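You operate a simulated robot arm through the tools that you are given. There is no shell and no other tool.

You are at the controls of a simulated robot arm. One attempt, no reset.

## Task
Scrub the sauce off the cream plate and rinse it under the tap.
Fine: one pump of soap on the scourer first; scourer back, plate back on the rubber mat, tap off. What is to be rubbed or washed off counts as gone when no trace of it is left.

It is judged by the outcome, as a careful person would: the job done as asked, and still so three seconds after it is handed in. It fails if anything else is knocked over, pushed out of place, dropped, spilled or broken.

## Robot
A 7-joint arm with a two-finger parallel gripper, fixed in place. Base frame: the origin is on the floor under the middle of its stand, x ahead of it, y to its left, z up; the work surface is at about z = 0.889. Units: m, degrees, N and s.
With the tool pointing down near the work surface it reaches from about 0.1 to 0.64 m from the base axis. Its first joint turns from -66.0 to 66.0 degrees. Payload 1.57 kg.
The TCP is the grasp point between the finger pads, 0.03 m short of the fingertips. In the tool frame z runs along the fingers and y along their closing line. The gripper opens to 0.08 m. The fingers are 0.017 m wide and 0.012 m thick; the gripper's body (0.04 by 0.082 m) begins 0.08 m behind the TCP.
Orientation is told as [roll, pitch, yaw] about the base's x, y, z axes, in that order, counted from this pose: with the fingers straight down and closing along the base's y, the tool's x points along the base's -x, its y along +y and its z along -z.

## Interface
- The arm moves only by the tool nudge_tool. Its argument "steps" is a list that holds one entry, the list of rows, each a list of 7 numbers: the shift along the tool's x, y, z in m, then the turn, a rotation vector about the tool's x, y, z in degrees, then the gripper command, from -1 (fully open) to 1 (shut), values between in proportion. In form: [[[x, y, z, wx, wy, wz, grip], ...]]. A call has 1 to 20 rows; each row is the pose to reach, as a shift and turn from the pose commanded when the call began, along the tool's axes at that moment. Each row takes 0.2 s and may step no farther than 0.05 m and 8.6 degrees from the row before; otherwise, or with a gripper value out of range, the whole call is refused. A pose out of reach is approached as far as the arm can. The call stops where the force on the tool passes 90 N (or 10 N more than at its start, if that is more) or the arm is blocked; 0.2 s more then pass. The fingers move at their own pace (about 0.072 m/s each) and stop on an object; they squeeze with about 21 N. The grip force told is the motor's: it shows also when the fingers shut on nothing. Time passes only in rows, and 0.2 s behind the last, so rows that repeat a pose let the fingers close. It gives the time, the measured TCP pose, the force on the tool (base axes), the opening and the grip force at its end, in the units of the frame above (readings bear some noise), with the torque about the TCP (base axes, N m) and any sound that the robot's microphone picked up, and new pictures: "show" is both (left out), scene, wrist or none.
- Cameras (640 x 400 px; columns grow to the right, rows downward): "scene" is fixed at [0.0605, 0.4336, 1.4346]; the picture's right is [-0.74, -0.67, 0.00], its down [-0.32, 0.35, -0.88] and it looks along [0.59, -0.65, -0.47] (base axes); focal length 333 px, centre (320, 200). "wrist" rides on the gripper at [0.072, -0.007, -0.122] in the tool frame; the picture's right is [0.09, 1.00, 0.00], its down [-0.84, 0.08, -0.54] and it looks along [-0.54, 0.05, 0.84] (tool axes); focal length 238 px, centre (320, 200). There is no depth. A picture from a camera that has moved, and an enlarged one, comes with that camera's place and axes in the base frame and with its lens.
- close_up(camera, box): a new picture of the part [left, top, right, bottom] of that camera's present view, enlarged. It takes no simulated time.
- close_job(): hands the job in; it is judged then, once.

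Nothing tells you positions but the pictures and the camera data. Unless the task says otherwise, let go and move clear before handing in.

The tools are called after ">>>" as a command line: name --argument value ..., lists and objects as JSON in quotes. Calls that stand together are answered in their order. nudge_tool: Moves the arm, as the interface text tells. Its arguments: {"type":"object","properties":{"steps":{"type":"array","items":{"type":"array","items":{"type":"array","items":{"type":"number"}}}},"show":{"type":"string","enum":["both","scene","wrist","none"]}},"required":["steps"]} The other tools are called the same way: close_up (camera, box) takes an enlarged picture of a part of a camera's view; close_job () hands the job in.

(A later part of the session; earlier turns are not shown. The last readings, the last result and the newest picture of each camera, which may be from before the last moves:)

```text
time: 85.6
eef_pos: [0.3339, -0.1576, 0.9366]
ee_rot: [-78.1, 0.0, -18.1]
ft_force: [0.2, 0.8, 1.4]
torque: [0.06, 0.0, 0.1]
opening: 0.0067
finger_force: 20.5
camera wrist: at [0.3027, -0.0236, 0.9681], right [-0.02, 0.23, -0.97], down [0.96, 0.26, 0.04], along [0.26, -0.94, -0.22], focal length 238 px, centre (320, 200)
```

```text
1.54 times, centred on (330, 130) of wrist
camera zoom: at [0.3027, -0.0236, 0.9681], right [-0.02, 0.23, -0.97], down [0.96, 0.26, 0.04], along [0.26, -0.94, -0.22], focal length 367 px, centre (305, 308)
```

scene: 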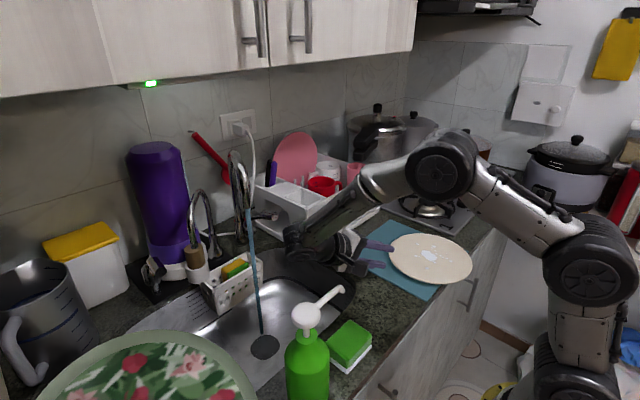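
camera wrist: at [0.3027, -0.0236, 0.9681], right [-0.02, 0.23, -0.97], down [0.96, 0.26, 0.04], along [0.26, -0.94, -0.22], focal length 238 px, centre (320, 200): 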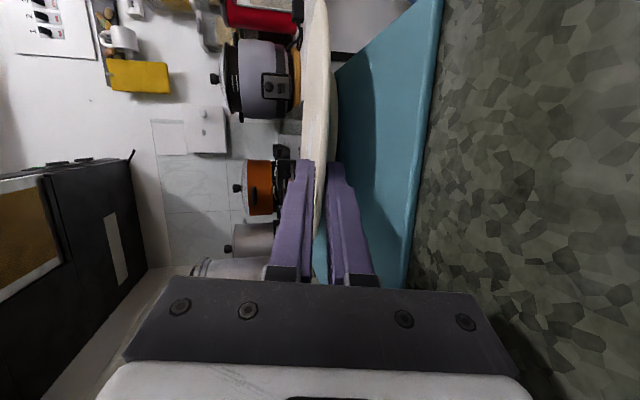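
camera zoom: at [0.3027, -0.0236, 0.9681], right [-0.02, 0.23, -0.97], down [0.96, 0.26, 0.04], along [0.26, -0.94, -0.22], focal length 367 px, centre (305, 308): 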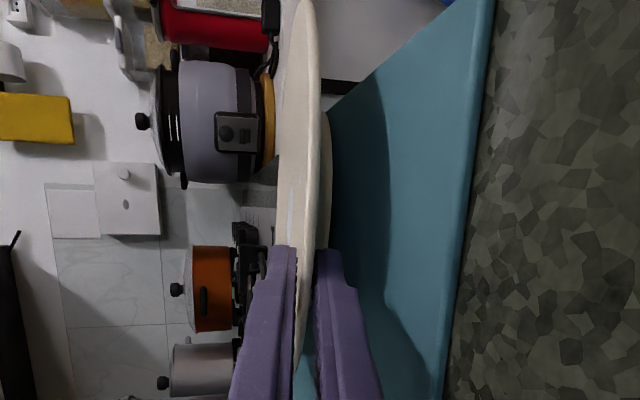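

The plate is gripped about 4 cm deep with a 6.7 mm opening. I'll lift slowly and check that it holds.

>>> nudge_tool --steps '[[[0, -0.0098, -0.0021, 0, 0, 0, 1], [0, -0.0196, -0.0042, 0, 0, 0, 1], [0, -0.0293, -0.0062, 0, 0, 0, 1], [0, -0.044, -0.0094, 0, 0, 0, 1], [0, -0.0587, -0.0125, 0, 0, 0, 1], [0, -0.0587, -0.0125, 0, 0, 0, 1]]]'

>>> close_up --camera "scene" --box '[320, 180, 500, 310]'

```text
time: 87.0
eef_pos: [0.3345, -0.1577, 0.9987]
ee_rot: [-78.1, 0.0, -18.0]
ft_force: [0.3, 0.2, -1.2]
torque: [0.11, 0.0, 0.01]
opening: 0.0066
finger_force: 20.9
camera wrist: at [0.3027, -0.0228, 1.029], right [-0.02, 0.23, -0.97], down [0.96, 0.26, 0.04], along [0.26, -0.94, -0.22], focal length 238 px, centre (320, 200)
```

scene: 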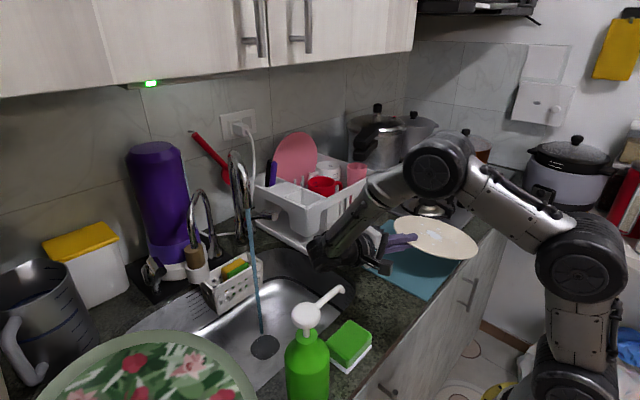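
wrist: 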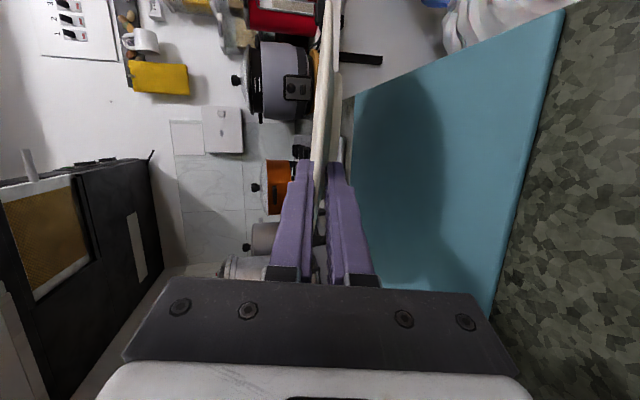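

```text
3.08 times, centred on (410, 245) of scene
camera zoom: at [0.0605, 0.4335, 1.4346], right [-0.74, -0.67, 0.0], down [-0.32, 0.35, -0.88], along [0.59, -0.65, -0.47], focal length 1025 px, centre (43, 62)
```

zoom: 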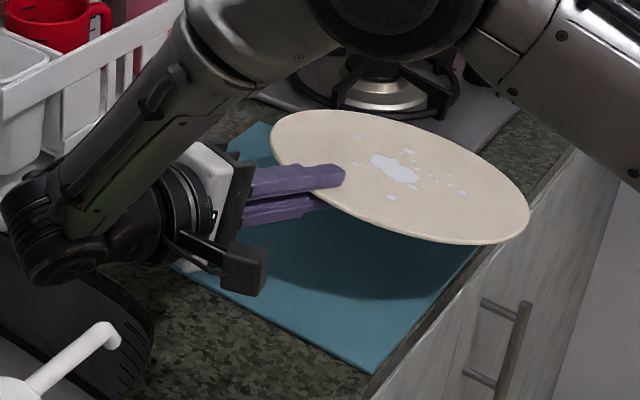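

The plate is securely held and clear of the mat. I'll raise it higher, then swing the hand round toward the sink.

>>> nudge_tool --steps '[[[-0.0013, -0.0328, -0.0199, 0, 0, 0, 1], [-0.0025, -0.0656, -0.0397, 0, 0, 0, 1], [-0.0038, -0.0983, -0.0596, 0, 0, 0, 1], [-0.005, -0.1311, -0.0794, 0, 0, 0, 1], [-0.0063, -0.1639, -0.0993, 0, 0, 0, 1], [-0.0063, -0.1639, -0.0993, 0, 0, 0, 1]]]' --show "scene"

```text
time: 88.4
eef_pos: [0.3604, -0.0972, 1.1776]
ee_rot: [-78.0, 0.0, -18.0]
ft_force: [0.0, -0.2, -1.3]
torque: [0.09, -0.03, 0.02]
opening: 0.0071
finger_force: 21.0
```

scene: 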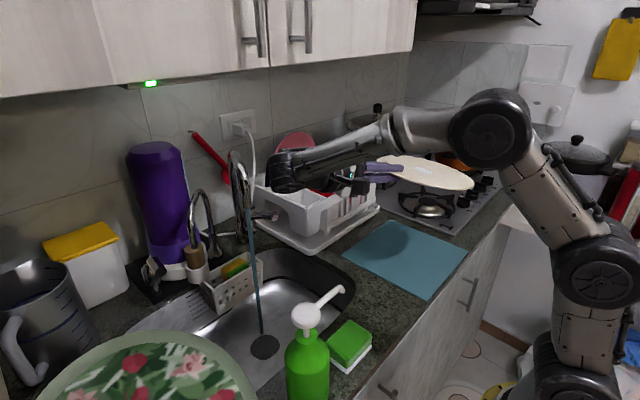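

>>> nudge_tool --steps '[[[0, 0, 0, 0, -6.846, -1.456, 1], [0, 0, 0, 0, -13.69, -2.912, 1], [0, 0, 0, 0, -20.54, -4.368, 1], [0, 0, 0, 0, -27.38, -5.824, 1], [0, 0, 0, 0, -34.23, -7.28, 1], [0, 0, 0, 0, -41.08, -8.736, 1], [0, 0, 0, 0, -47.92, -10.19, 1], [0, 0, 0, 0, -54.77, -11.65, 1], [0, 0, 0, 0, -54.77, -11.65, 1]]]'

```text
time: 90.4
eef_pos: [0.36, -0.0987, 1.1774]
ee_rot: [-78.0, 0.0, 38.2]
ft_force: [0.2, 0.6, -0.9]
torque: [0.11, 0.05, -0.01]
opening: 0.0068
finger_force: 21.2
camera wrist: at [0.2317, -0.0514, 1.2091], right [-0.2, 0.11, -0.97], down [0.32, 0.95, 0.04], along [0.93, -0.31, -0.22], focal length 238 px, centre (320, 200)
```

scene: 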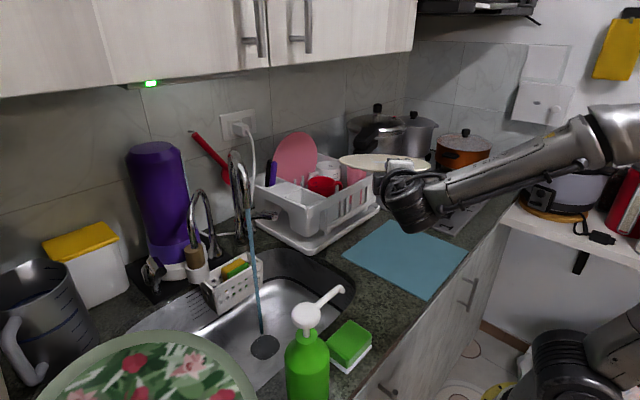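
wrist: 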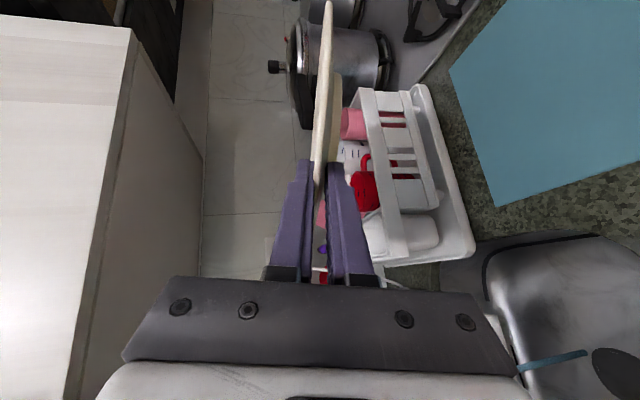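

>>> nudge_tool --steps '[[[-0.0046, 0.0009, -0.0043, 0, -7.286, -1.55, 1], [-0.0093, 0.0019, -0.0087, 0, -14.57, -3.1, 1], [-0.0139, 0.0028, -0.013, 0, -21.86, -4.65, 1], [-0.0186, 0.0037, -0.0173, 0, -29.14, -6.2, 1], [-0.0232, 0.0046, -0.0217, 0, -36.43, -7.75, 1], [-0.0279, 0.0056, -0.026, 0, -43.72, -9.3, 1], [-0.0325, 0.0065, -0.0304, 0, -51.0, -10.85, 1], [-0.0372, 0.0074, -0.0347, 0, -58.29, -12.4, 1], [-0.0418, 0.0083, -0.039, 0, -65.57, -13.95, 1], [-0.0465, 0.0093, -0.0434, 0, -72.86, -15.5, 1], [-0.0511, 0.0102, -0.0477, 0, -80.15, -17.05, 1], [-0.0511, 0.0102, -0.0477, 0, -80.15, -17.05, 1]]]'

```text
time: 93.0
eef_pos: [0.3704, -0.0293, 1.1786]
ee_rot: [-78.0, 0.1, 120.0]
ft_force: [0.3, 0.0, -1.1]
torque: [-0.05, 0.12, 0.03]
opening: 0.0066
finger_force: 21.0
out of reach, approached as far as the arm can: row 7
camera wrist: at [0.3052, -0.1507, 1.2096], right [-0.13, -0.18, -0.97], down [-0.89, 0.45, 0.04], along [0.43, 0.87, -0.22], focal length 238 px, centre (320, 200)
```

scene: 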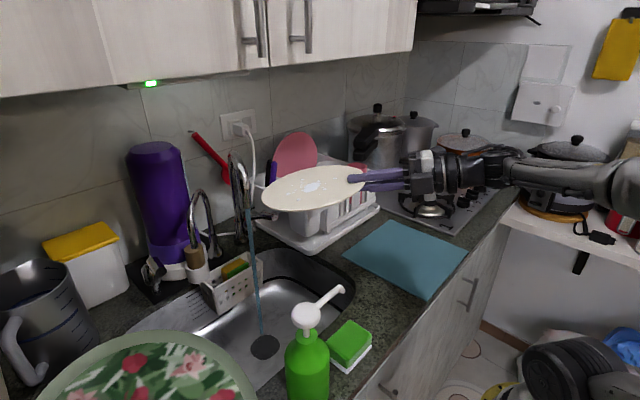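
wrist: 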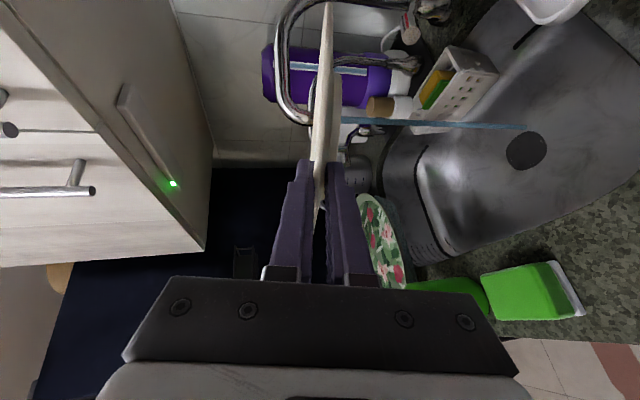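

The hand now points over the sink at 30°. I'll lower the plate beside the stream, below spout level, before moving it under the water.

>>> nudge_tool --steps '[[[0, 0.0378, 0.008, 0, 0, 0, 1], [0, 0.0756, 0.016, 0, 0, 0, 1], [0, 0.1134, 0.024, 0, 0, 0, 1], [0, 0.1512, 0.032, 0, 0, 0, 1], [0, 0.189, 0.04, 0, 0, 0, 1], [0, 0.189, 0.04, 0, 0, 0, 1]]]'

>>> close_up --camera "scene" --box '[180, 170, 420, 370]'

```text
time: 94.4
eef_pos: [0.369, -0.031, 0.9849]
ee_rot: [-77.9, 0.2, 119.9]
ft_force: [-0.8, -0.5, -1.0]
torque: [-0.05, 0.08, 0.0]
opening: 0.0066
finger_force: 21.2
camera wrist: at [0.3033, -0.1519, 1.0169], right [-0.13, -0.18, -0.97], down [-0.89, 0.45, 0.04], along [0.43, 0.87, -0.22], focal length 238 px, centre (320, 200)
```

scene: 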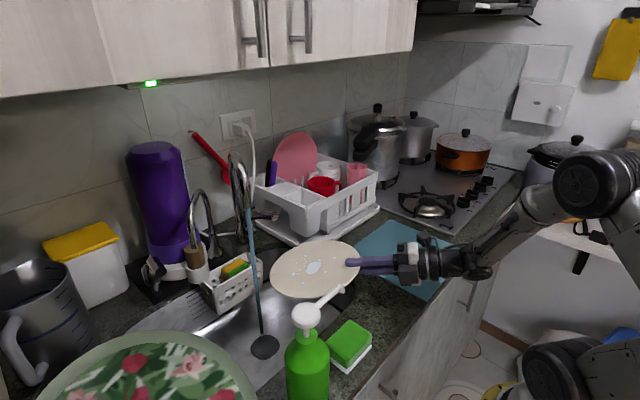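
wrist: 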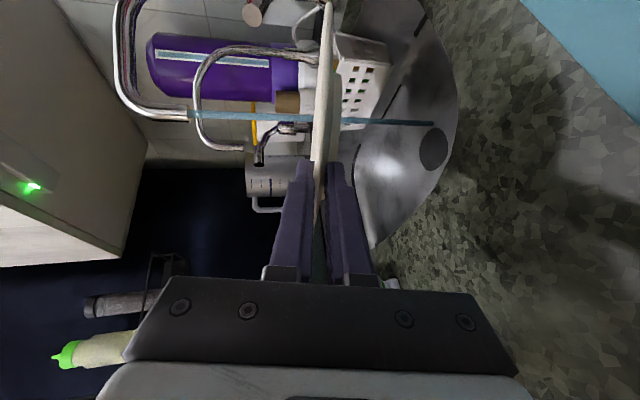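

```text
2.00 times, centred on (300, 270) of scene
camera zoom: at [0.0606, 0.4336, 1.4346], right [-0.74, -0.67, 0.0], down [-0.32, 0.35, -0.88], along [0.59, -0.65, -0.47], focal length 666 px, centre (360, 60)
```

zoom: 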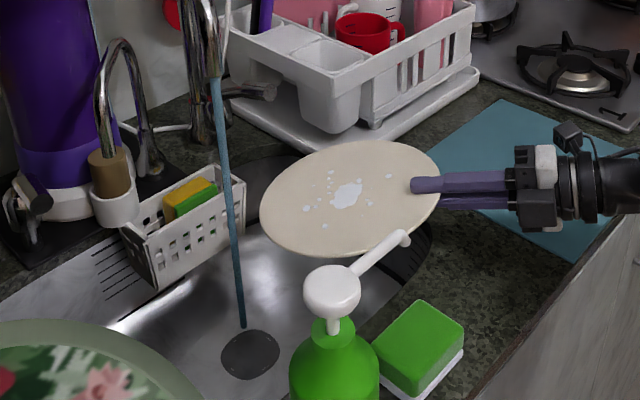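

Plate and stream are side by side. I'll slide the plate under the water with a slight tilt so it drains into the basin.

>>> nudge_tool --steps '[[[-0.0024, -0.0056, 0.0324, 1.5, 0, -2, 1], [-0.0048, -0.0112, 0.0648, 3, 0, -4, 1], [-0.0072, -0.0168, 0.0971, 4.5, 0, -6, 1], [-0.0096, -0.0224, 0.1295, 6, 0, -8, 1], [-0.0096, -0.0224, 0.1295, 6, 0, -8, 1], [-0.0096, -0.0224, 0.1295, 6, 0, -8, 1], [-0.0096, -0.0224, 0.1295, 6, 0, -8, 1]]]'

>>> close_up --camera "scene" --box '[160, 160, 360, 330]'

```text
time: 96.0
eef_pos: [0.479, 0.0445, 0.9803]
ee_rot: [-83.9, 7.9, 121.1]
ft_force: [0.5, -0.2, -1.8]
torque: [-0.05, 0.09, 0.01]
opening: 0.0068
finger_force: 20.7
camera wrist: at [0.4109, -0.0768, 1.009], right [0.03, -0.25, -0.97], down [-0.9, 0.42, -0.13], along [0.44, 0.87, -0.21], focal length 238 px, centre (320, 200)
```

scene: 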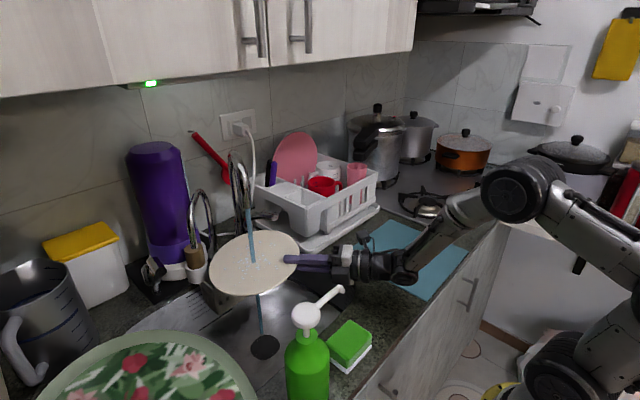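
wrist: 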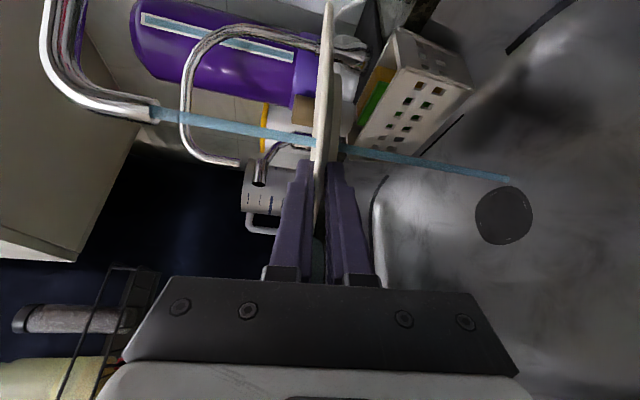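

```text
2.35 times, centred on (260, 245) of scene
camera zoom: at [0.0606, 0.4336, 1.4346], right [-0.74, -0.67, 0.0], down [-0.32, 0.35, -0.88], along [0.59, -0.65, -0.47], focal length 784 px, centre (461, 94)
```

zoom: 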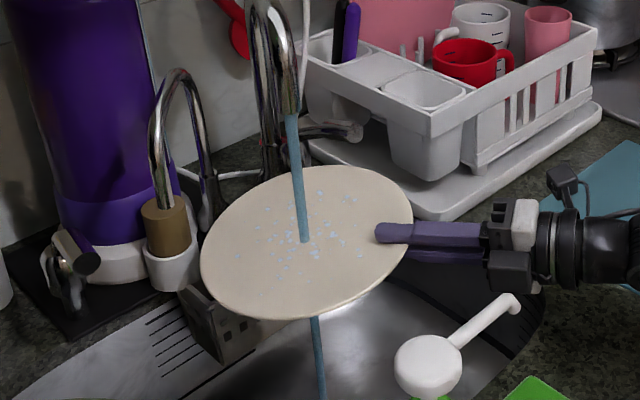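

The suds are breaking up under the stream. I'll hold here for a couple of seconds and watch.

>>> nudge_tool --steps '[[[0, 0, -0.004, 0, 0, 0, 1], [0, 0, -0.008, 0, 0, 0, 1], [0, 0, -0.004, 0, 0, 0, 1], [0, 0, 0, 0, 0, 0, 1], [0.006, 0, 0, 0, 0, 0, 1], [0.012, 0, 0, 0, 0, 0, 1], [0.006, 0, 0, 0, 0, 0, 1], [0, 0, 0, 0, 0, 0, 1]]]' --show "none"

>>> close_up --camera "scene" --box '[190, 210, 310, 310]'

```text
time: 97.8
eef_pos: [0.4782, 0.0431, 0.9792]
ee_rot: [-84.0, 7.9, 121.2]
ft_force: [-0.2, 0.4, -1.0]
torque: [-0.09, 0.11, -0.01]
opening: 0.0068
finger_force: 21.1
```

```text
4.00 times, centred on (250, 260) of scene
camera zoom: at [0.0606, 0.4336, 1.4346], right [-0.74, -0.67, 0.0], down [-0.32, 0.35, -0.88], along [0.59, -0.65, -0.47], focal length 1333 px, centre (600, -40)
```

zoom: 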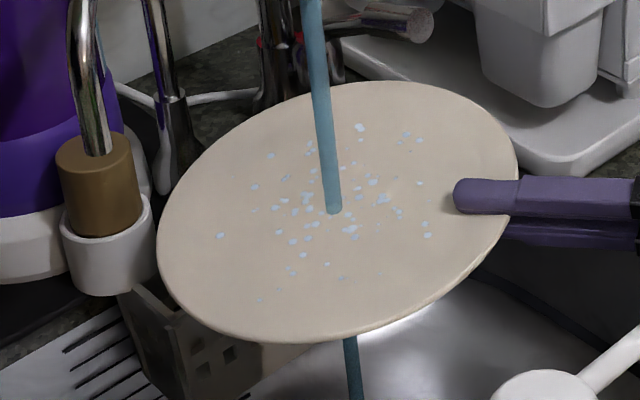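

>>> nudge_tool --steps '[[[0.006, 0, -0.006, 0, 0, 0, 1], [0.012, 0, -0.012, 0, 0, 0, 1], [0.018, 0, -0.018, 0, 0, 0, 1], [0.012, 0, -0.024, 0, 0, 0, 1], [0.004, 0, -0.028, 0, 0, 0, 1], [-0.004, 0, -0.028, 0, 0, 0, 1], [-0.012, 0, -0.024, 0, 0, 0, 1], [-0.014, 0, -0.016, 0, 0, 0, 1], [-0.01, 0, -0.008, 0, 0, 0, 1], [0, 0, 0, 0, 0, 0, 1], [0.008, 0, 0, 0, 0, 0, 1], [0.016, 0, 0, 0, 0, 0, 1], [0.024, 0, 0, 0, 0, 0, 1], [0.03, 0, -0.006, 0, 0, 0, 1], [0.024, 0, 0, 0, 0, 0, 1], [0.016, 0, 0, 0, 0, 0, 1], [0.008, 0, 0, 0, 0, 0, 1], [0, 0, 0, 0, 0, 0, 1]]]' --show "none"

>>> close_up --camera "scene" --box '[190, 210, 310, 310]'

```text
time: 101.6
eef_pos: [0.4787, 0.0428, 0.9789]
ee_rot: [-83.9, 7.9, 121.2]
ft_force: [-0.1, 0.7, -0.8]
torque: [-0.05, 0.09, -0.01]
opening: 0.0066
finger_force: 21.2
```

```text
4.00 times, centred on (250, 260) of scene
camera zoom: at [0.0606, 0.4336, 1.4346], right [-0.74, -0.67, 0.0], down [-0.32, 0.35, -0.88], along [0.59, -0.65, -0.47], focal length 1333 px, centre (600, -40)
```

zoom: 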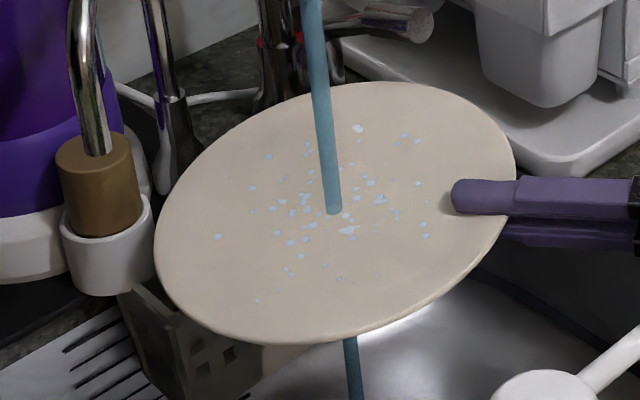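

>>> close_up --camera "scene" --box '[230, 235, 280, 285]'

>>> close_up --camera "scene" --box '[330, 315, 380, 375]'

```text
8.00 times, centred on (255, 260) of scene
camera zoom: at [0.0606, 0.4336, 1.4346], right [-0.74, -0.67, 0.0], down [-0.32, 0.35, -0.88], along [0.59, -0.65, -0.47], focal length 2665 px, centre (840, -280)
```

zoom: 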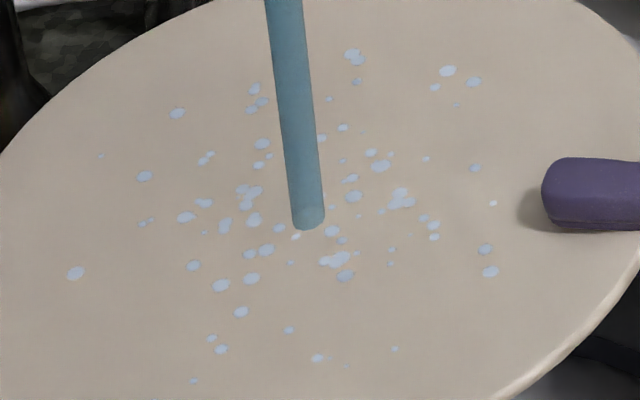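

```text
6.67 times, centred on (355, 345) of scene
camera zoom: at [0.0606, 0.4336, 1.4346], right [-0.74, -0.67, 0.0], down [-0.32, 0.35, -0.88], along [0.59, -0.65, -0.47], focal length 2221 px, centre (87, -767)
```

zoom: 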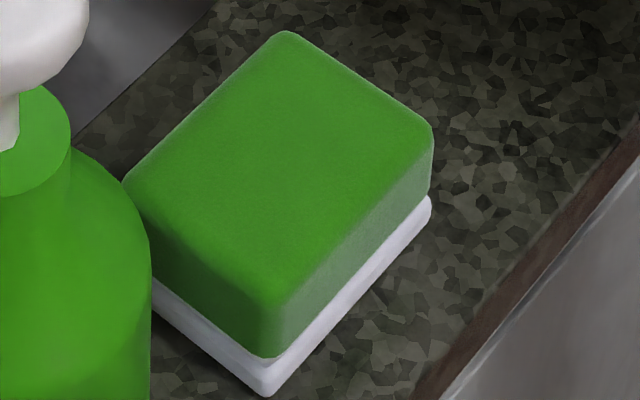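

>>> nudge_tool --steps '[[[0, 0, -0.01, 0, 0, 0, 1], [0, 0, -0.02, 0, 0, 0, 1], [0, 0, -0.03, 0, 0, 0, 1], [0, 0, -0.04, 0, 0, 0, 1], [0.01, 0, -0.045, 0, 0, 0, 1], [0.02, 0, -0.04, 0, 0, 0, 1], [0.03, 0, -0.03, 0, 0, 0, 1], [0.035, 0, -0.02, 0, 0, 0, 1], [0.04, 0, -0.01, 0, 0, 0, 1], [0.03, 0, 0, 0, 0, 0, 1], [0.02, 0, 0.002, 0, 0, 0, 1], [0.01, 0, 0.003, 0, 0, 0, 1], [0, 0, 0.004, 0, 0, 0, 1], [-0.01, 0, 0, 0, 0, 0, 1], [-0.02, 0, -0.01, 0, 0, 0, 1], [-0.024, 0, -0.02, 0, 0, 0, 1], [-0.024, 0, -0.03, 0, 0, 0, 1], [-0.015, 0, -0.02, 0, 0, 0, 1], [-0.005, 0, -0.01, 0, 0, 0, 1], [0, 0, 0, 0, 0, 0, 1]]]' --show "none"

>>> close_up --camera "scene" --box '[230, 235, 280, 285]'

```text
time: 105.8
eef_pos: [0.4784, 0.0432, 0.9794]
ee_rot: [-84.0, 7.8, 121.2]
ft_force: [0.7, 0.7, -1.1]
torque: [-0.06, 0.08, 0.01]
opening: 0.0066
finger_force: 21.5
```

```text
8.00 times, centred on (255, 260) of scene
camera zoom: at [0.0606, 0.4336, 1.4346], right [-0.74, -0.67, 0.0], down [-0.32, 0.35, -0.88], along [0.59, -0.65, -0.47], focal length 2665 px, centre (840, -280)
```

zoom: 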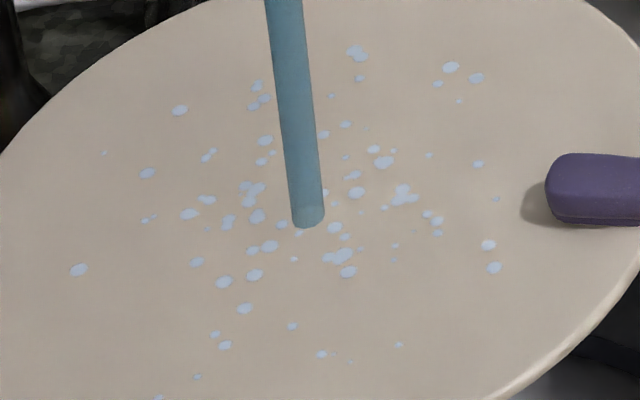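

The white suds are gone; the small bluish specks that don't change with more rinsing are just water droplets. I'll withdraw the plate from under the spout, levelling back to the carrying pose.

>>> nudge_tool --steps '[[[0.0018, 0.0025, -0.0328, -1.5, 0, 2, 1], [0.0037, 0.005, -0.0657, -3, 0, 4, 1], [0.0055, 0.0074, -0.0985, -4.5, 0, 6, 1], [0.0073, 0.0099, -0.1313, -6, 0, 8, 1], [0.0073, 0.0099, -0.1313, -6, 0, 8, 1]]]'

>>> close_up --camera "scene" --box '[240, 210, 380, 310]'

```text
time: 107.0
eef_pos: [0.3694, -0.0287, 0.9868]
ee_rot: [-78.0, 0.0, 120.0]
ft_force: [0.6, -0.3, -1.8]
torque: [-0.05, 0.1, 0.03]
opening: 0.0067
finger_force: 20.8
camera wrist: at [0.3037, -0.151, 1.0183], right [-0.13, -0.18, -0.97], down [-0.89, 0.45, 0.04], along [0.43, 0.87, -0.22], focal length 238 px, centre (320, 200)
```

scene: 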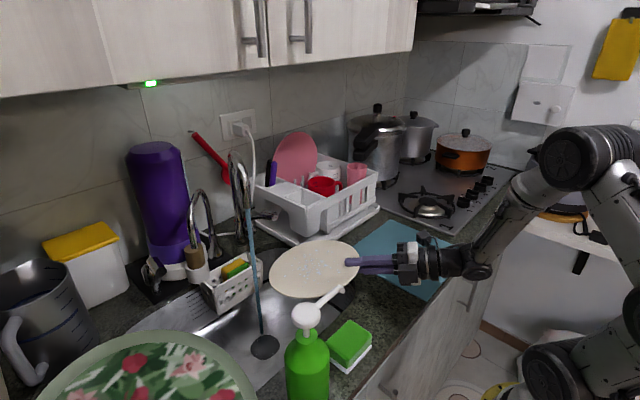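
wrist: 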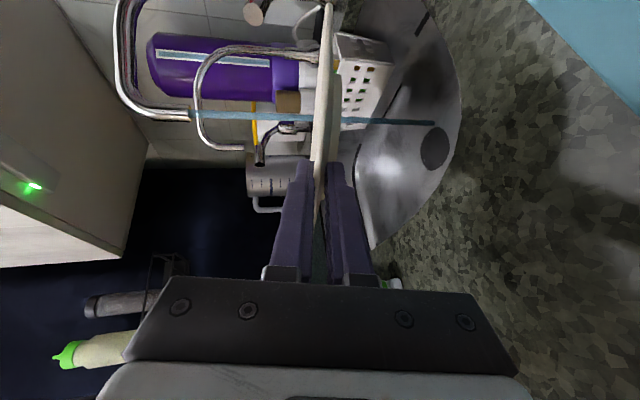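

```text
4.00 times, centred on (310, 260) of scene
camera zoom: at [0.0605, 0.4336, 1.4346], right [-0.74, -0.67, 0.0], down [-0.32, 0.35, -0.88], along [0.59, -0.65, -0.47], focal length 1333 px, centre (360, -40)
```

zoom: 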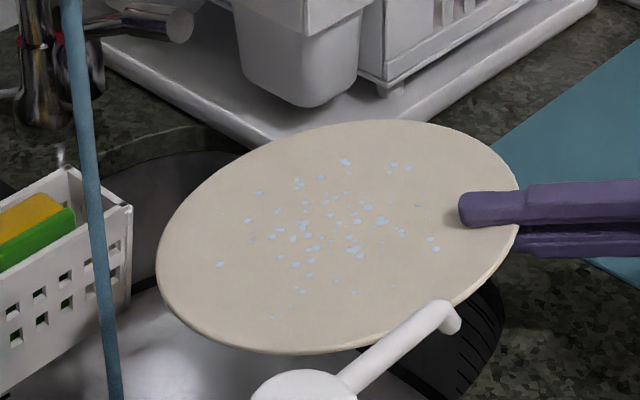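

>>> nudge_tool --steps '[[[0, -0.0378, -0.008, 0, 0, 0, 1], [0, -0.0756, -0.016, 0, 0, 0, 1], [0, -0.1134, -0.024, 0, 0, 0, 1], [0, -0.1512, -0.032, 0, 0, 0, 1], [0, -0.189, -0.04, 0, 0, 0, 1], [0, -0.189, -0.04, 0, 0, 0, 1]]]' --show "none"

>>> nudge_tool --steps '[[[0, 0, 0, 0, 7.286, 1.55, 1], [0, 0, 0, 0, 14.57, 3.1, 1], [0, 0, 0, 0, 21.86, 4.65, 1], [0, 0, 0, 0, 29.14, 6.2, 1], [0, 0, 0, 0, 36.43, 7.75, 1], [0, 0, 0, 0, 43.72, 9.3, 1], [0, 0, 0, 0, 51.0, 10.85, 1], [0, 0, 0, 0, 58.29, 12.4, 1], [0, 0, 0, 0, 65.57, 13.95, 1], [0, 0, 0, 0, 72.86, 15.5, 1], [0, 0, 0, 0, 80.15, 17.05, 1], [0, 0, 0, 0, 80.15, 17.05, 1]]]'

```text
time: 108.4
eef_pos: [0.3718, -0.0292, 1.1793]
ee_rot: [-78.0, 0.0, 119.9]
ft_force: [-1.5, -0.5, 0.3]
torque: [-0.03, 0.08, 0.02]
opening: 0.0068
finger_force: 20.9
```

```text
time: 111.0
eef_pos: [0.371, -0.0293, 1.1781]
ee_rot: [-78.0, 0.0, 37.9]
ft_force: [0.4, -0.2, -1.7]
torque: [0.08, 0.11, 0.02]
opening: 0.0064
finger_force: 21.2
out of reach, approached as far as the arm can: row 5, 6
camera wrist: at [0.2421, 0.0196, 1.2094], right [-0.2, 0.11, -0.97], down [0.32, 0.95, 0.04], along [0.92, -0.31, -0.22], focal length 238 px, centre (320, 200)
```

scene: 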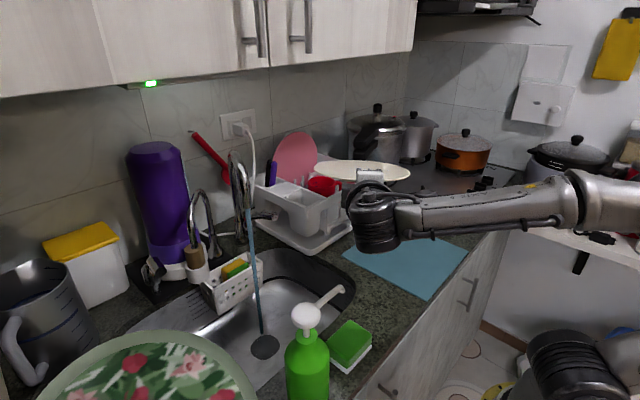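
wrist: 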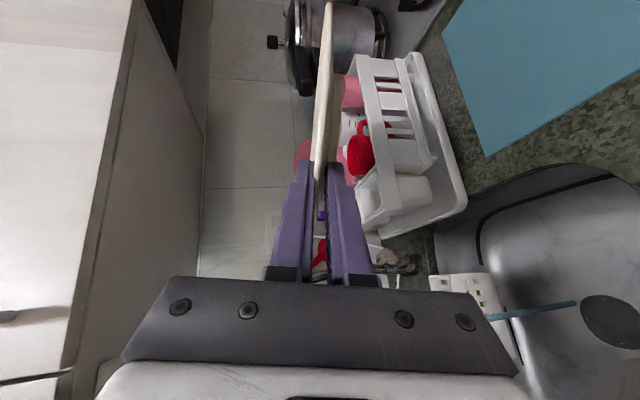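

>>> nudge_tool --steps '[[[0.0054, -0.0018, 0.0085, 0, 6.846, 1.456, 1], [0.0107, -0.0036, 0.017, 0, 13.69, 2.912, 1], [0.0161, -0.0054, 0.0255, 0, 20.54, 4.368, 1], [0.0214, -0.0072, 0.034, 0, 27.38, 5.824, 1], [0.0268, -0.009, 0.0424, 0, 34.23, 7.28, 1], [0.0321, -0.0108, 0.0509, 0, 41.08, 8.736, 1], [0.0375, -0.0126, 0.0594, 0, 47.92, 10.19, 1], [0.0428, -0.0144, 0.0679, 0, 54.77, 11.65, 1], [0.0428, -0.0144, 0.0679, 0, 54.77, 11.65, 1]]]'

```text
time: 113.0
eef_pos: [0.3778, -0.1092, 1.1781]
ee_rot: [-78.0, 0.1, -18.1]
ft_force: [-0.5, 1.2, -1.1]
torque: [0.08, -0.05, -0.01]
opening: 0.0065
finger_force: 20.9
camera wrist: at [0.3477, 0.0239, 1.2099], right [-0.02, 0.23, -0.97], down [0.97, 0.26, 0.04], along [0.26, -0.94, -0.22], focal length 238 px, centre (320, 200)
```

scene: 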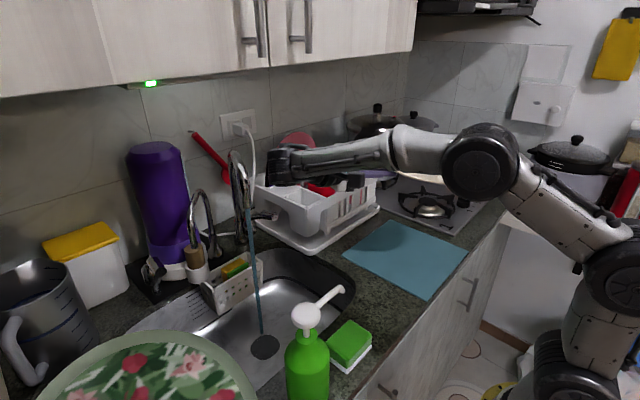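
wrist: 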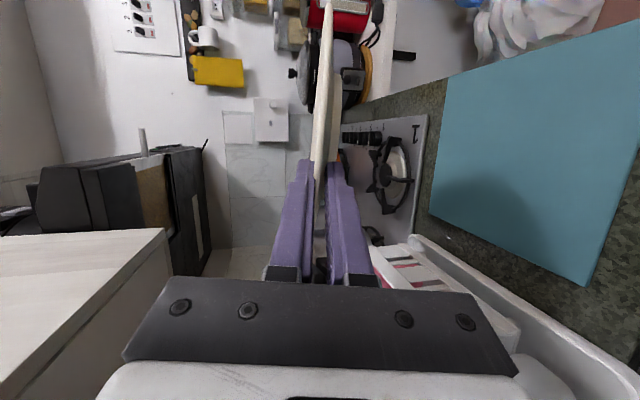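

The mat is clear and in its place. I'll descend with the plate, aiming its centre at about (0.345, -0.238) so it rests fully on the mat.

>>> nudge_tool --steps '[[[-0.0015, 0.038, 0.0166, 0, 0, 0, 1], [-0.0029, 0.0759, 0.0332, 0, 0, 0, 1], [-0.0044, 0.1139, 0.0499, 0, 0, 0, 1], [-0.0058, 0.1518, 0.0665, 0, 0, 0, 1], [-0.0073, 0.1898, 0.0831, 0, 0, 0, 1], [-0.0073, 0.1898, 0.0831, 0, 0, 0, 1]]]'

>>> close_up --camera "scene" --box '[320, 180, 500, 310]'

```text
time: 114.4
eef_pos: [0.3722, -0.1508, 0.9776]
ee_rot: [-78.0, 0.0, -18.1]
ft_force: [1.2, -0.4, -1.4]
torque: [0.1, -0.04, -0.01]
opening: 0.0065
finger_force: 20.7
camera wrist: at [0.3405, -0.0169, 1.0092], right [-0.02, 0.23, -0.97], down [0.96, 0.26, 0.04], along [0.26, -0.94, -0.22], focal length 238 px, centre (320, 200)
```

scene: 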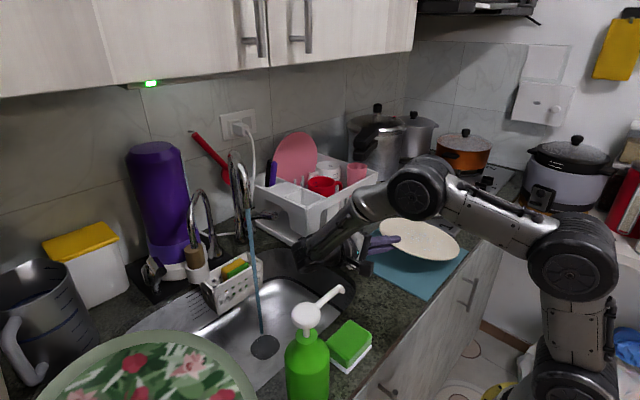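
wrist: 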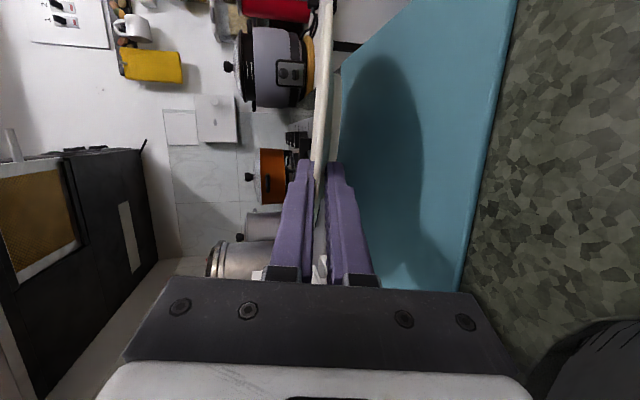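

```text
3.08 times, centred on (410, 245) of scene
camera zoom: at [0.0606, 0.4335, 1.4346], right [-0.74, -0.67, 0.0], down [-0.32, 0.35, -0.88], along [0.59, -0.65, -0.47], focal length 1025 px, centre (43, 62)
```

zoom: 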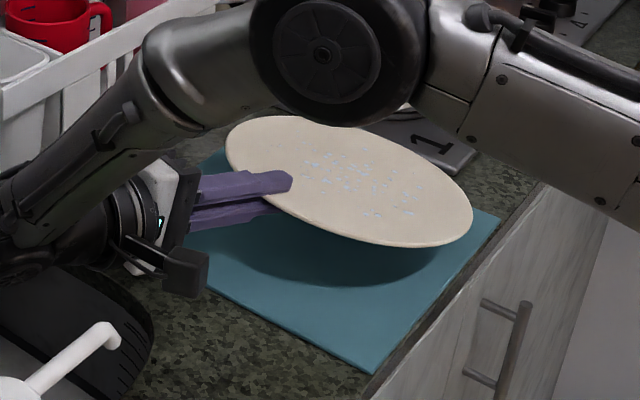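

>>> nudge_tool --steps '[[[0, 0.0108, 0.0023, 0, 0, 0, 1], [0, 0.0215, 0.0046, 0, 0, 0, 1], [0, 0.0293, 0.0062, 0, 0, 0, 1], [0, 0.0323, 0.0069, 0, 0, 0, 1], [0, 0.0323, 0.0069, 0, 0, 0, 1]]]' --show "none"

>>> close_up --camera "wrist" --box '[250, 0, 430, 260]'

```text
time: 115.6
eef_pos: [0.3741, -0.1528, 0.9416]
ee_rot: [-78.0, 0.0, -18.0]
ft_force: [0.9, -0.1, 0.3]
torque: [0.0, -0.03, 0.1]
opening: 0.0065
finger_force: 20.8
```

```text
1.54 times, centred on (340, 130) of wrist
camera zoom: at [0.3426, -0.0189, 0.9738], right [-0.02, 0.23, -0.97], down [0.96, 0.26, 0.04], along [0.26, -0.94, -0.22], focal length 367 px, centre (289, 308)
```

zoom: 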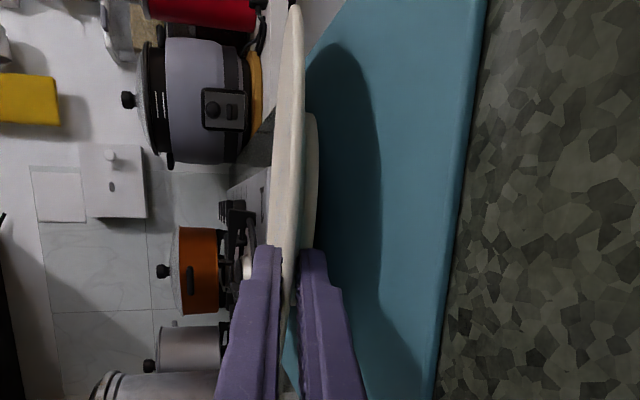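

>>> nudge_tool --steps '[[[0, 0.002, 0.0004, 0, 0, 0, 1], [0, 0.0039, 0.0008, 0, 0, 0, 1], [0, 0.0039, 0.0008, 0, 0, 0, 1]]]' --show "none"

>>> close_up --camera "scene" --box '[330, 200, 490, 310]'

```text
time: 116.4
eef_pos: [0.3728, -0.1531, 0.9373]
ee_rot: [-78.0, 0.0, -18.0]
ft_force: [1.2, 1.1, 0.0]
torque: [-0.02, -0.01, 0.05]
opening: 0.0063
finger_force: 21.3
```

```text
3.64 times, centred on (410, 255) of scene
camera zoom: at [0.0606, 0.4335, 1.4346], right [-0.74, -0.67, 0.0], down [-0.32, 0.35, -0.88], along [0.59, -0.65, -0.47], focal length 1212 px, centre (-7, 0)
```

zoom: 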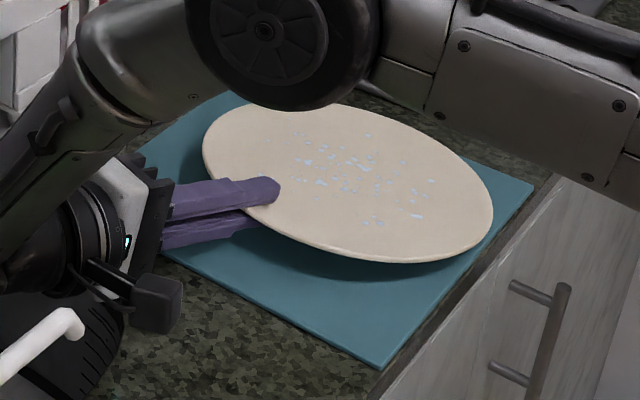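

The far edge of the plate's foot has landed on the mat. I'll open the fingers gradually so the near rim comes down gently on the lower finger.

>>> nudge_tool --steps '[[[0, 0, 0, 0, 0, 0, 0.8], [0, 0, 0, 0, 0, 0, 0.7], [0, 0, 0, 0, 0, 0, 0.6], [0, 0, 0, 0, 0, 0, 0.5], [0, 0, 0, 0, 0, 0, 0.4], [0, 0, 0, 0, 0, 0, 0.32], [0, 0, 0, 0, 0, 0, 0.32]]]' --show "none"

>>> close_up --camera "wrist" --box '[250, 0, 430, 260]'

>>> close_up --camera "scene" --box '[330, 200, 490, 310]'

```text
time: 118.0
eef_pos: [0.3725, -0.1531, 0.9376]
ee_rot: [-78.0, -0.1, -18.1]
ft_force: [-0.1, -0.2, 0.4]
torque: [0.0, 0.02, -0.02]
opening: 0.0276
finger_force: 0.0
```

```text
1.54 times, centred on (340, 130) of wrist
camera zoom: at [0.342, -0.0182, 0.9695], right [-0.02, 0.23, -0.97], down [0.96, 0.26, 0.04], along [0.26, -0.94, -0.22], focal length 367 px, centre (289, 308)
```

zoom: 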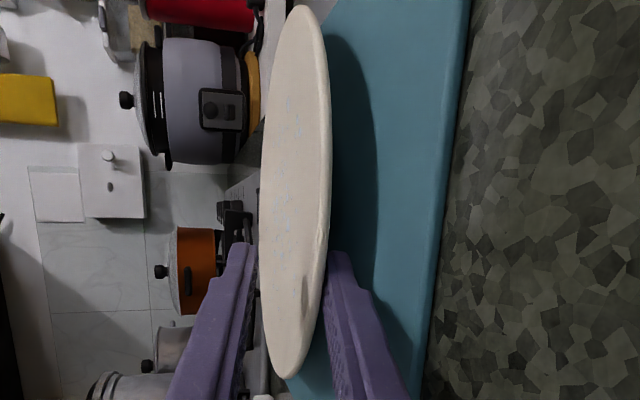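

```text
3.64 times, centred on (410, 255) of scene
camera zoom: at [0.0605, 0.4336, 1.4346], right [-0.74, -0.67, 0.0], down [-0.32, 0.35, -0.88], along [0.59, -0.65, -0.47], focal length 1212 px, centre (-7, 0)
```

zoom: 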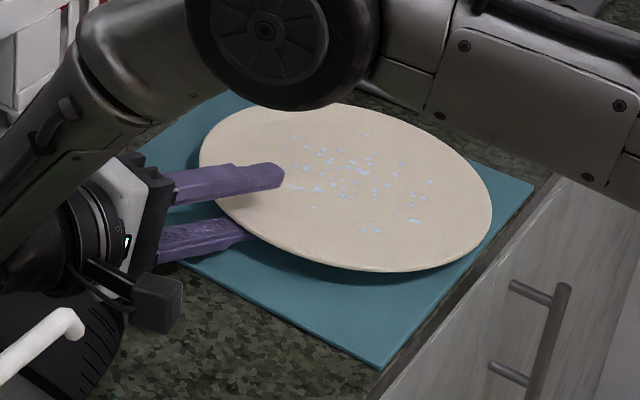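

>>> nudge_tool --steps '[[[0, 0.0015, 0.0003, 0, 0, 0, 0.32], [0, 0.0026, -0.0046, 0, 0, 0, 0.32], [0, 0.0036, -0.0095, 0, 0, 0, 0.32], [0, 0.0046, -0.0144, 0, 0, 0, 0.32], [0, 0.0057, -0.0193, 0, 0, 0, 0.32], [0, 0.0067, -0.0242, 0, 0, 0, 0.32], [0, 0.0078, -0.029, 0, 0, 0, 0.32], [0, 0.0088, -0.0339, 0, 0, 0, 0.32], [0, 0.0098, -0.0388, 0, 0, 0, 0.32], [0, 0.0109, -0.0437, 0, 0, 0, 0.32], [0, 0.0119, -0.0486, 0, 0, 0, 0.32], [0, 0.014, -0.0584, 0, 0, 0, 0.32], [0, 0.014, -0.0584, 0, 0, 0, 0.32]]]' --show "wrist"

>>> close_up --camera "scene" --box '[330, 200, 490, 310]'

```text
time: 120.8
eef_pos: [0.3909, -0.0945, 0.9361]
ee_rot: [-77.9, 0.0, -17.9]
ft_force: [-0.2, 0.2, 0.2]
torque: [-0.02, -0.02, 0.01]
opening: 0.0272
finger_force: 0.0
camera wrist: at [0.3601, 0.0384, 0.9682], right [-0.02, 0.23, -0.97], down [0.96, 0.26, 0.04], along [0.26, -0.94, -0.22], focal length 238 px, centre (320, 200)
```

wrist: 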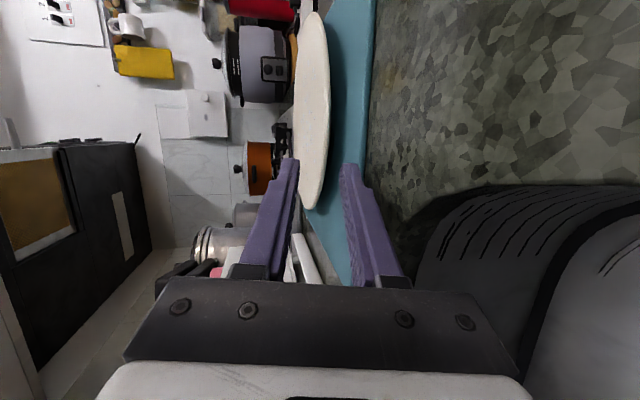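

```text
3.64 times, centred on (410, 255) of scene
camera zoom: at [0.0605, 0.4336, 1.4346], right [-0.74, -0.67, 0.0], down [-0.32, 0.35, -0.88], along [0.59, -0.65, -0.47], focal length 1212 px, centre (-7, 0)
```

zoom: 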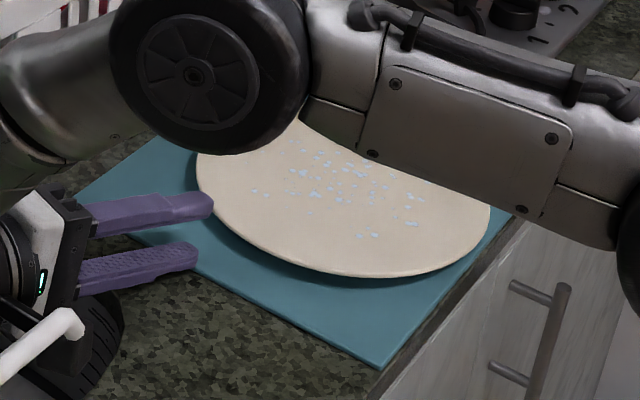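

The plate is flat on the mat and the fingers are clear. I'll raise the hand and reorient it for the tap.

>>> nudge_tool --steps '[[[0, -0.0489, -0.0104, 0, 0, 0, 0.32], [0.0033, -0.0885, -0.0043, 0, 0, 0, 0.32], [0.0066, -0.1281, 0.0018, 0, 0, 0, 0.32], [0.0098, -0.1678, 0.0079, 0, 0, 0, 0.32], [0.0131, -0.2074, 0.014, 0, 0, 0, 0.32], [0.0131, -0.2074, 0.014, 0, 0, 0, 0.32]]]' --show "scene"

>>> close_up --camera "scene" --box '[330, 200, 490, 310]'

```text
time: 122.2
eef_pos: [0.3615, -0.1461, 1.1369]
ee_rot: [-78.0, 0.1, -18.1]
ft_force: [-0.4, 0.4, -0.5]
torque: [-0.04, -0.03, 0.0]
opening: 0.0274
finger_force: 0.1
```

scene: 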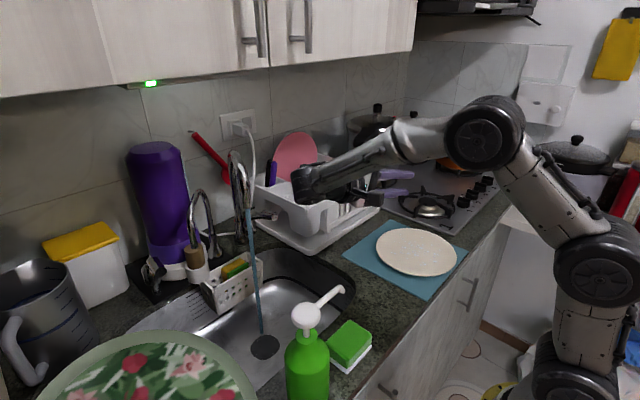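

```text
3.64 times, centred on (410, 255) of scene
camera zoom: at [0.0605, 0.4336, 1.4346], right [-0.74, -0.67, 0.0], down [-0.32, 0.35, -0.88], along [0.59, -0.65, -0.47], focal length 1212 px, centre (-7, 0)
```

zoom: 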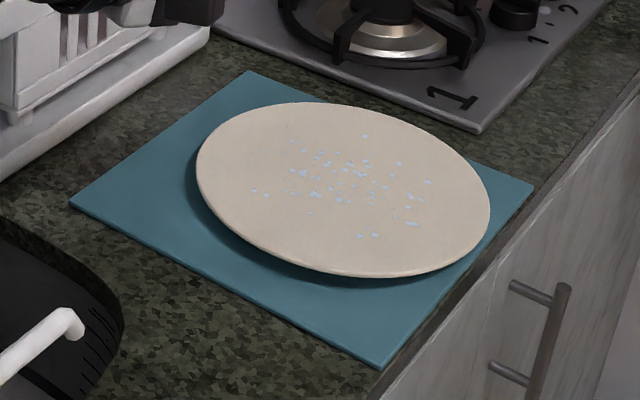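

>>> close_up --camera "scene" --box '[385, 230, 455, 275]'

>>> close_up --camera "scene" --box '[395, 232, 430, 262]'

```text
8.89 times, centred on (420, 252) of scene
camera zoom: at [0.0605, 0.4336, 1.4346], right [-0.74, -0.67, 0.0], down [-0.32, 0.35, -0.88], along [0.59, -0.65, -0.47], focal length 2962 px, centre (-569, -267)
```

zoom: 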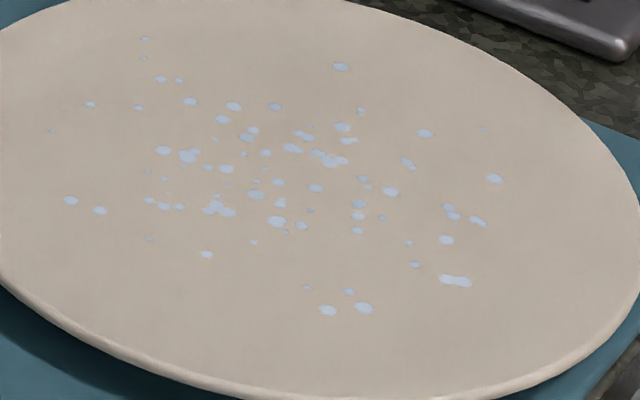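

```text
13.33 times, centred on (412, 247) of scene
camera zoom: at [0.0605, 0.4336, 1.4346], right [-0.74, -0.67, 0.0], down [-0.32, 0.35, -0.88], along [0.59, -0.65, -0.47], focal length 4442 px, centre (-913, -427)
```

zoom: 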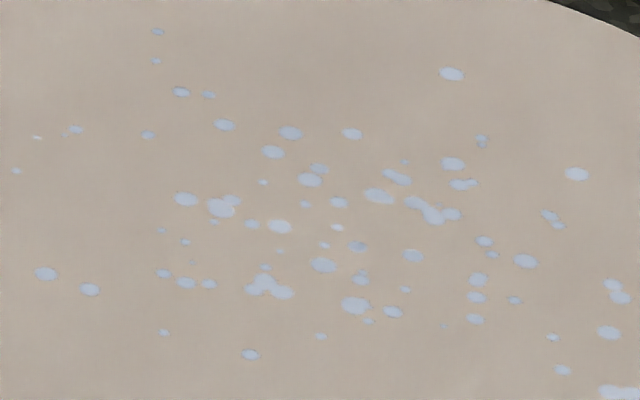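

Before turning off the tap I want a sharp close look at the plate, so I'll bring the wrist camera over it with the tool pointing down.

>>> nudge_tool --steps '[[[0.0075, 0, 0.0094, -7.8, 0, 0, 0.32], [0.0151, 0, 0.0188, -15.6, 0, 0, 0.32], [0.0226, 0, 0.0282, -23.4, 0, 0, 0.32], [0.0301, 0, 0.0376, -31.2, 0, 0, 0.32], [0.0377, 0, 0.047, -39, 0, 0, 0.32], [0.0452, 0, 0.0564, -46.8, 0, 0, 0.32], [0.0527, 0, 0.0658, -54.6, 0, 0, 0.32], [0.0602, 0, 0.0752, -62.4, 0, 0, 0.32], [0.0678, 0, 0.0846, -70.2, 0, 0, 0.32], [0.0753, 0.0005, 0.094, -78, 0, 0, 0.32], [0.0753, 0.0005, 0.094, -78, 0, 0, 0.32]]]' --show "wrist"

>>> close_up --camera "wrist" --box '[220, 100, 420, 240]'

```text
time: 124.6
eef_pos: [0.2618, -0.2101, 1.1151]
ee_rot: [0.1, 0.0, -17.9]
ft_force: [0.1, -0.8, 0.2]
torque: [0.01, 0.01, 0.07]
opening: 0.0271
finger_force: 0.0
camera wrist: at [0.1925, -0.1946, 1.2381], right [0.22, 0.98, 0.0], down [0.82, -0.19, 0.54], along [0.53, -0.12, -0.84], focal length 238 px, centre (320, 200)
```

wrist: 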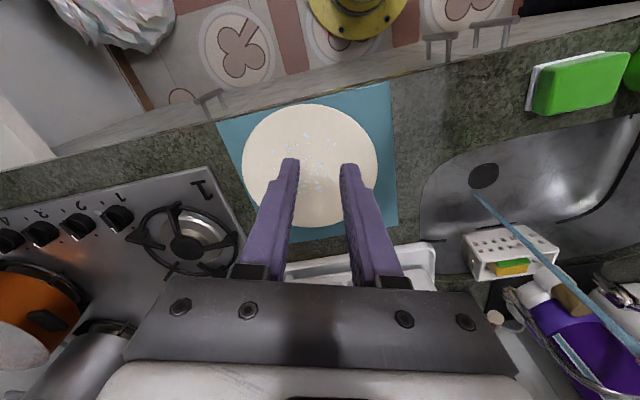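

```text
2.86 times, centred on (320, 170) of wrist
camera zoom: at [0.1925, -0.1946, 1.2381], right [0.22, 0.98, 0.0], down [0.82, -0.19, 0.54], along [0.53, -0.12, -0.84], focal length 681 px, centre (320, 286)
```

zoom: 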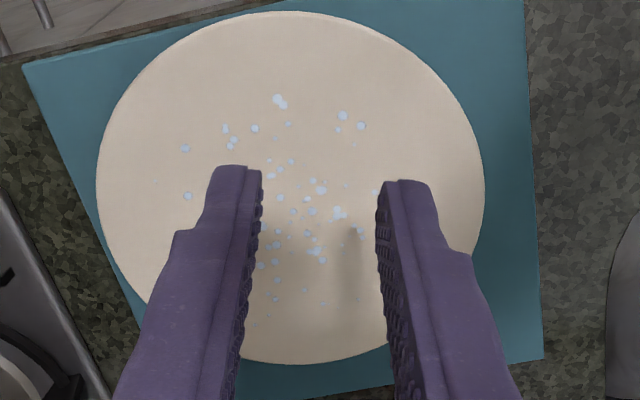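

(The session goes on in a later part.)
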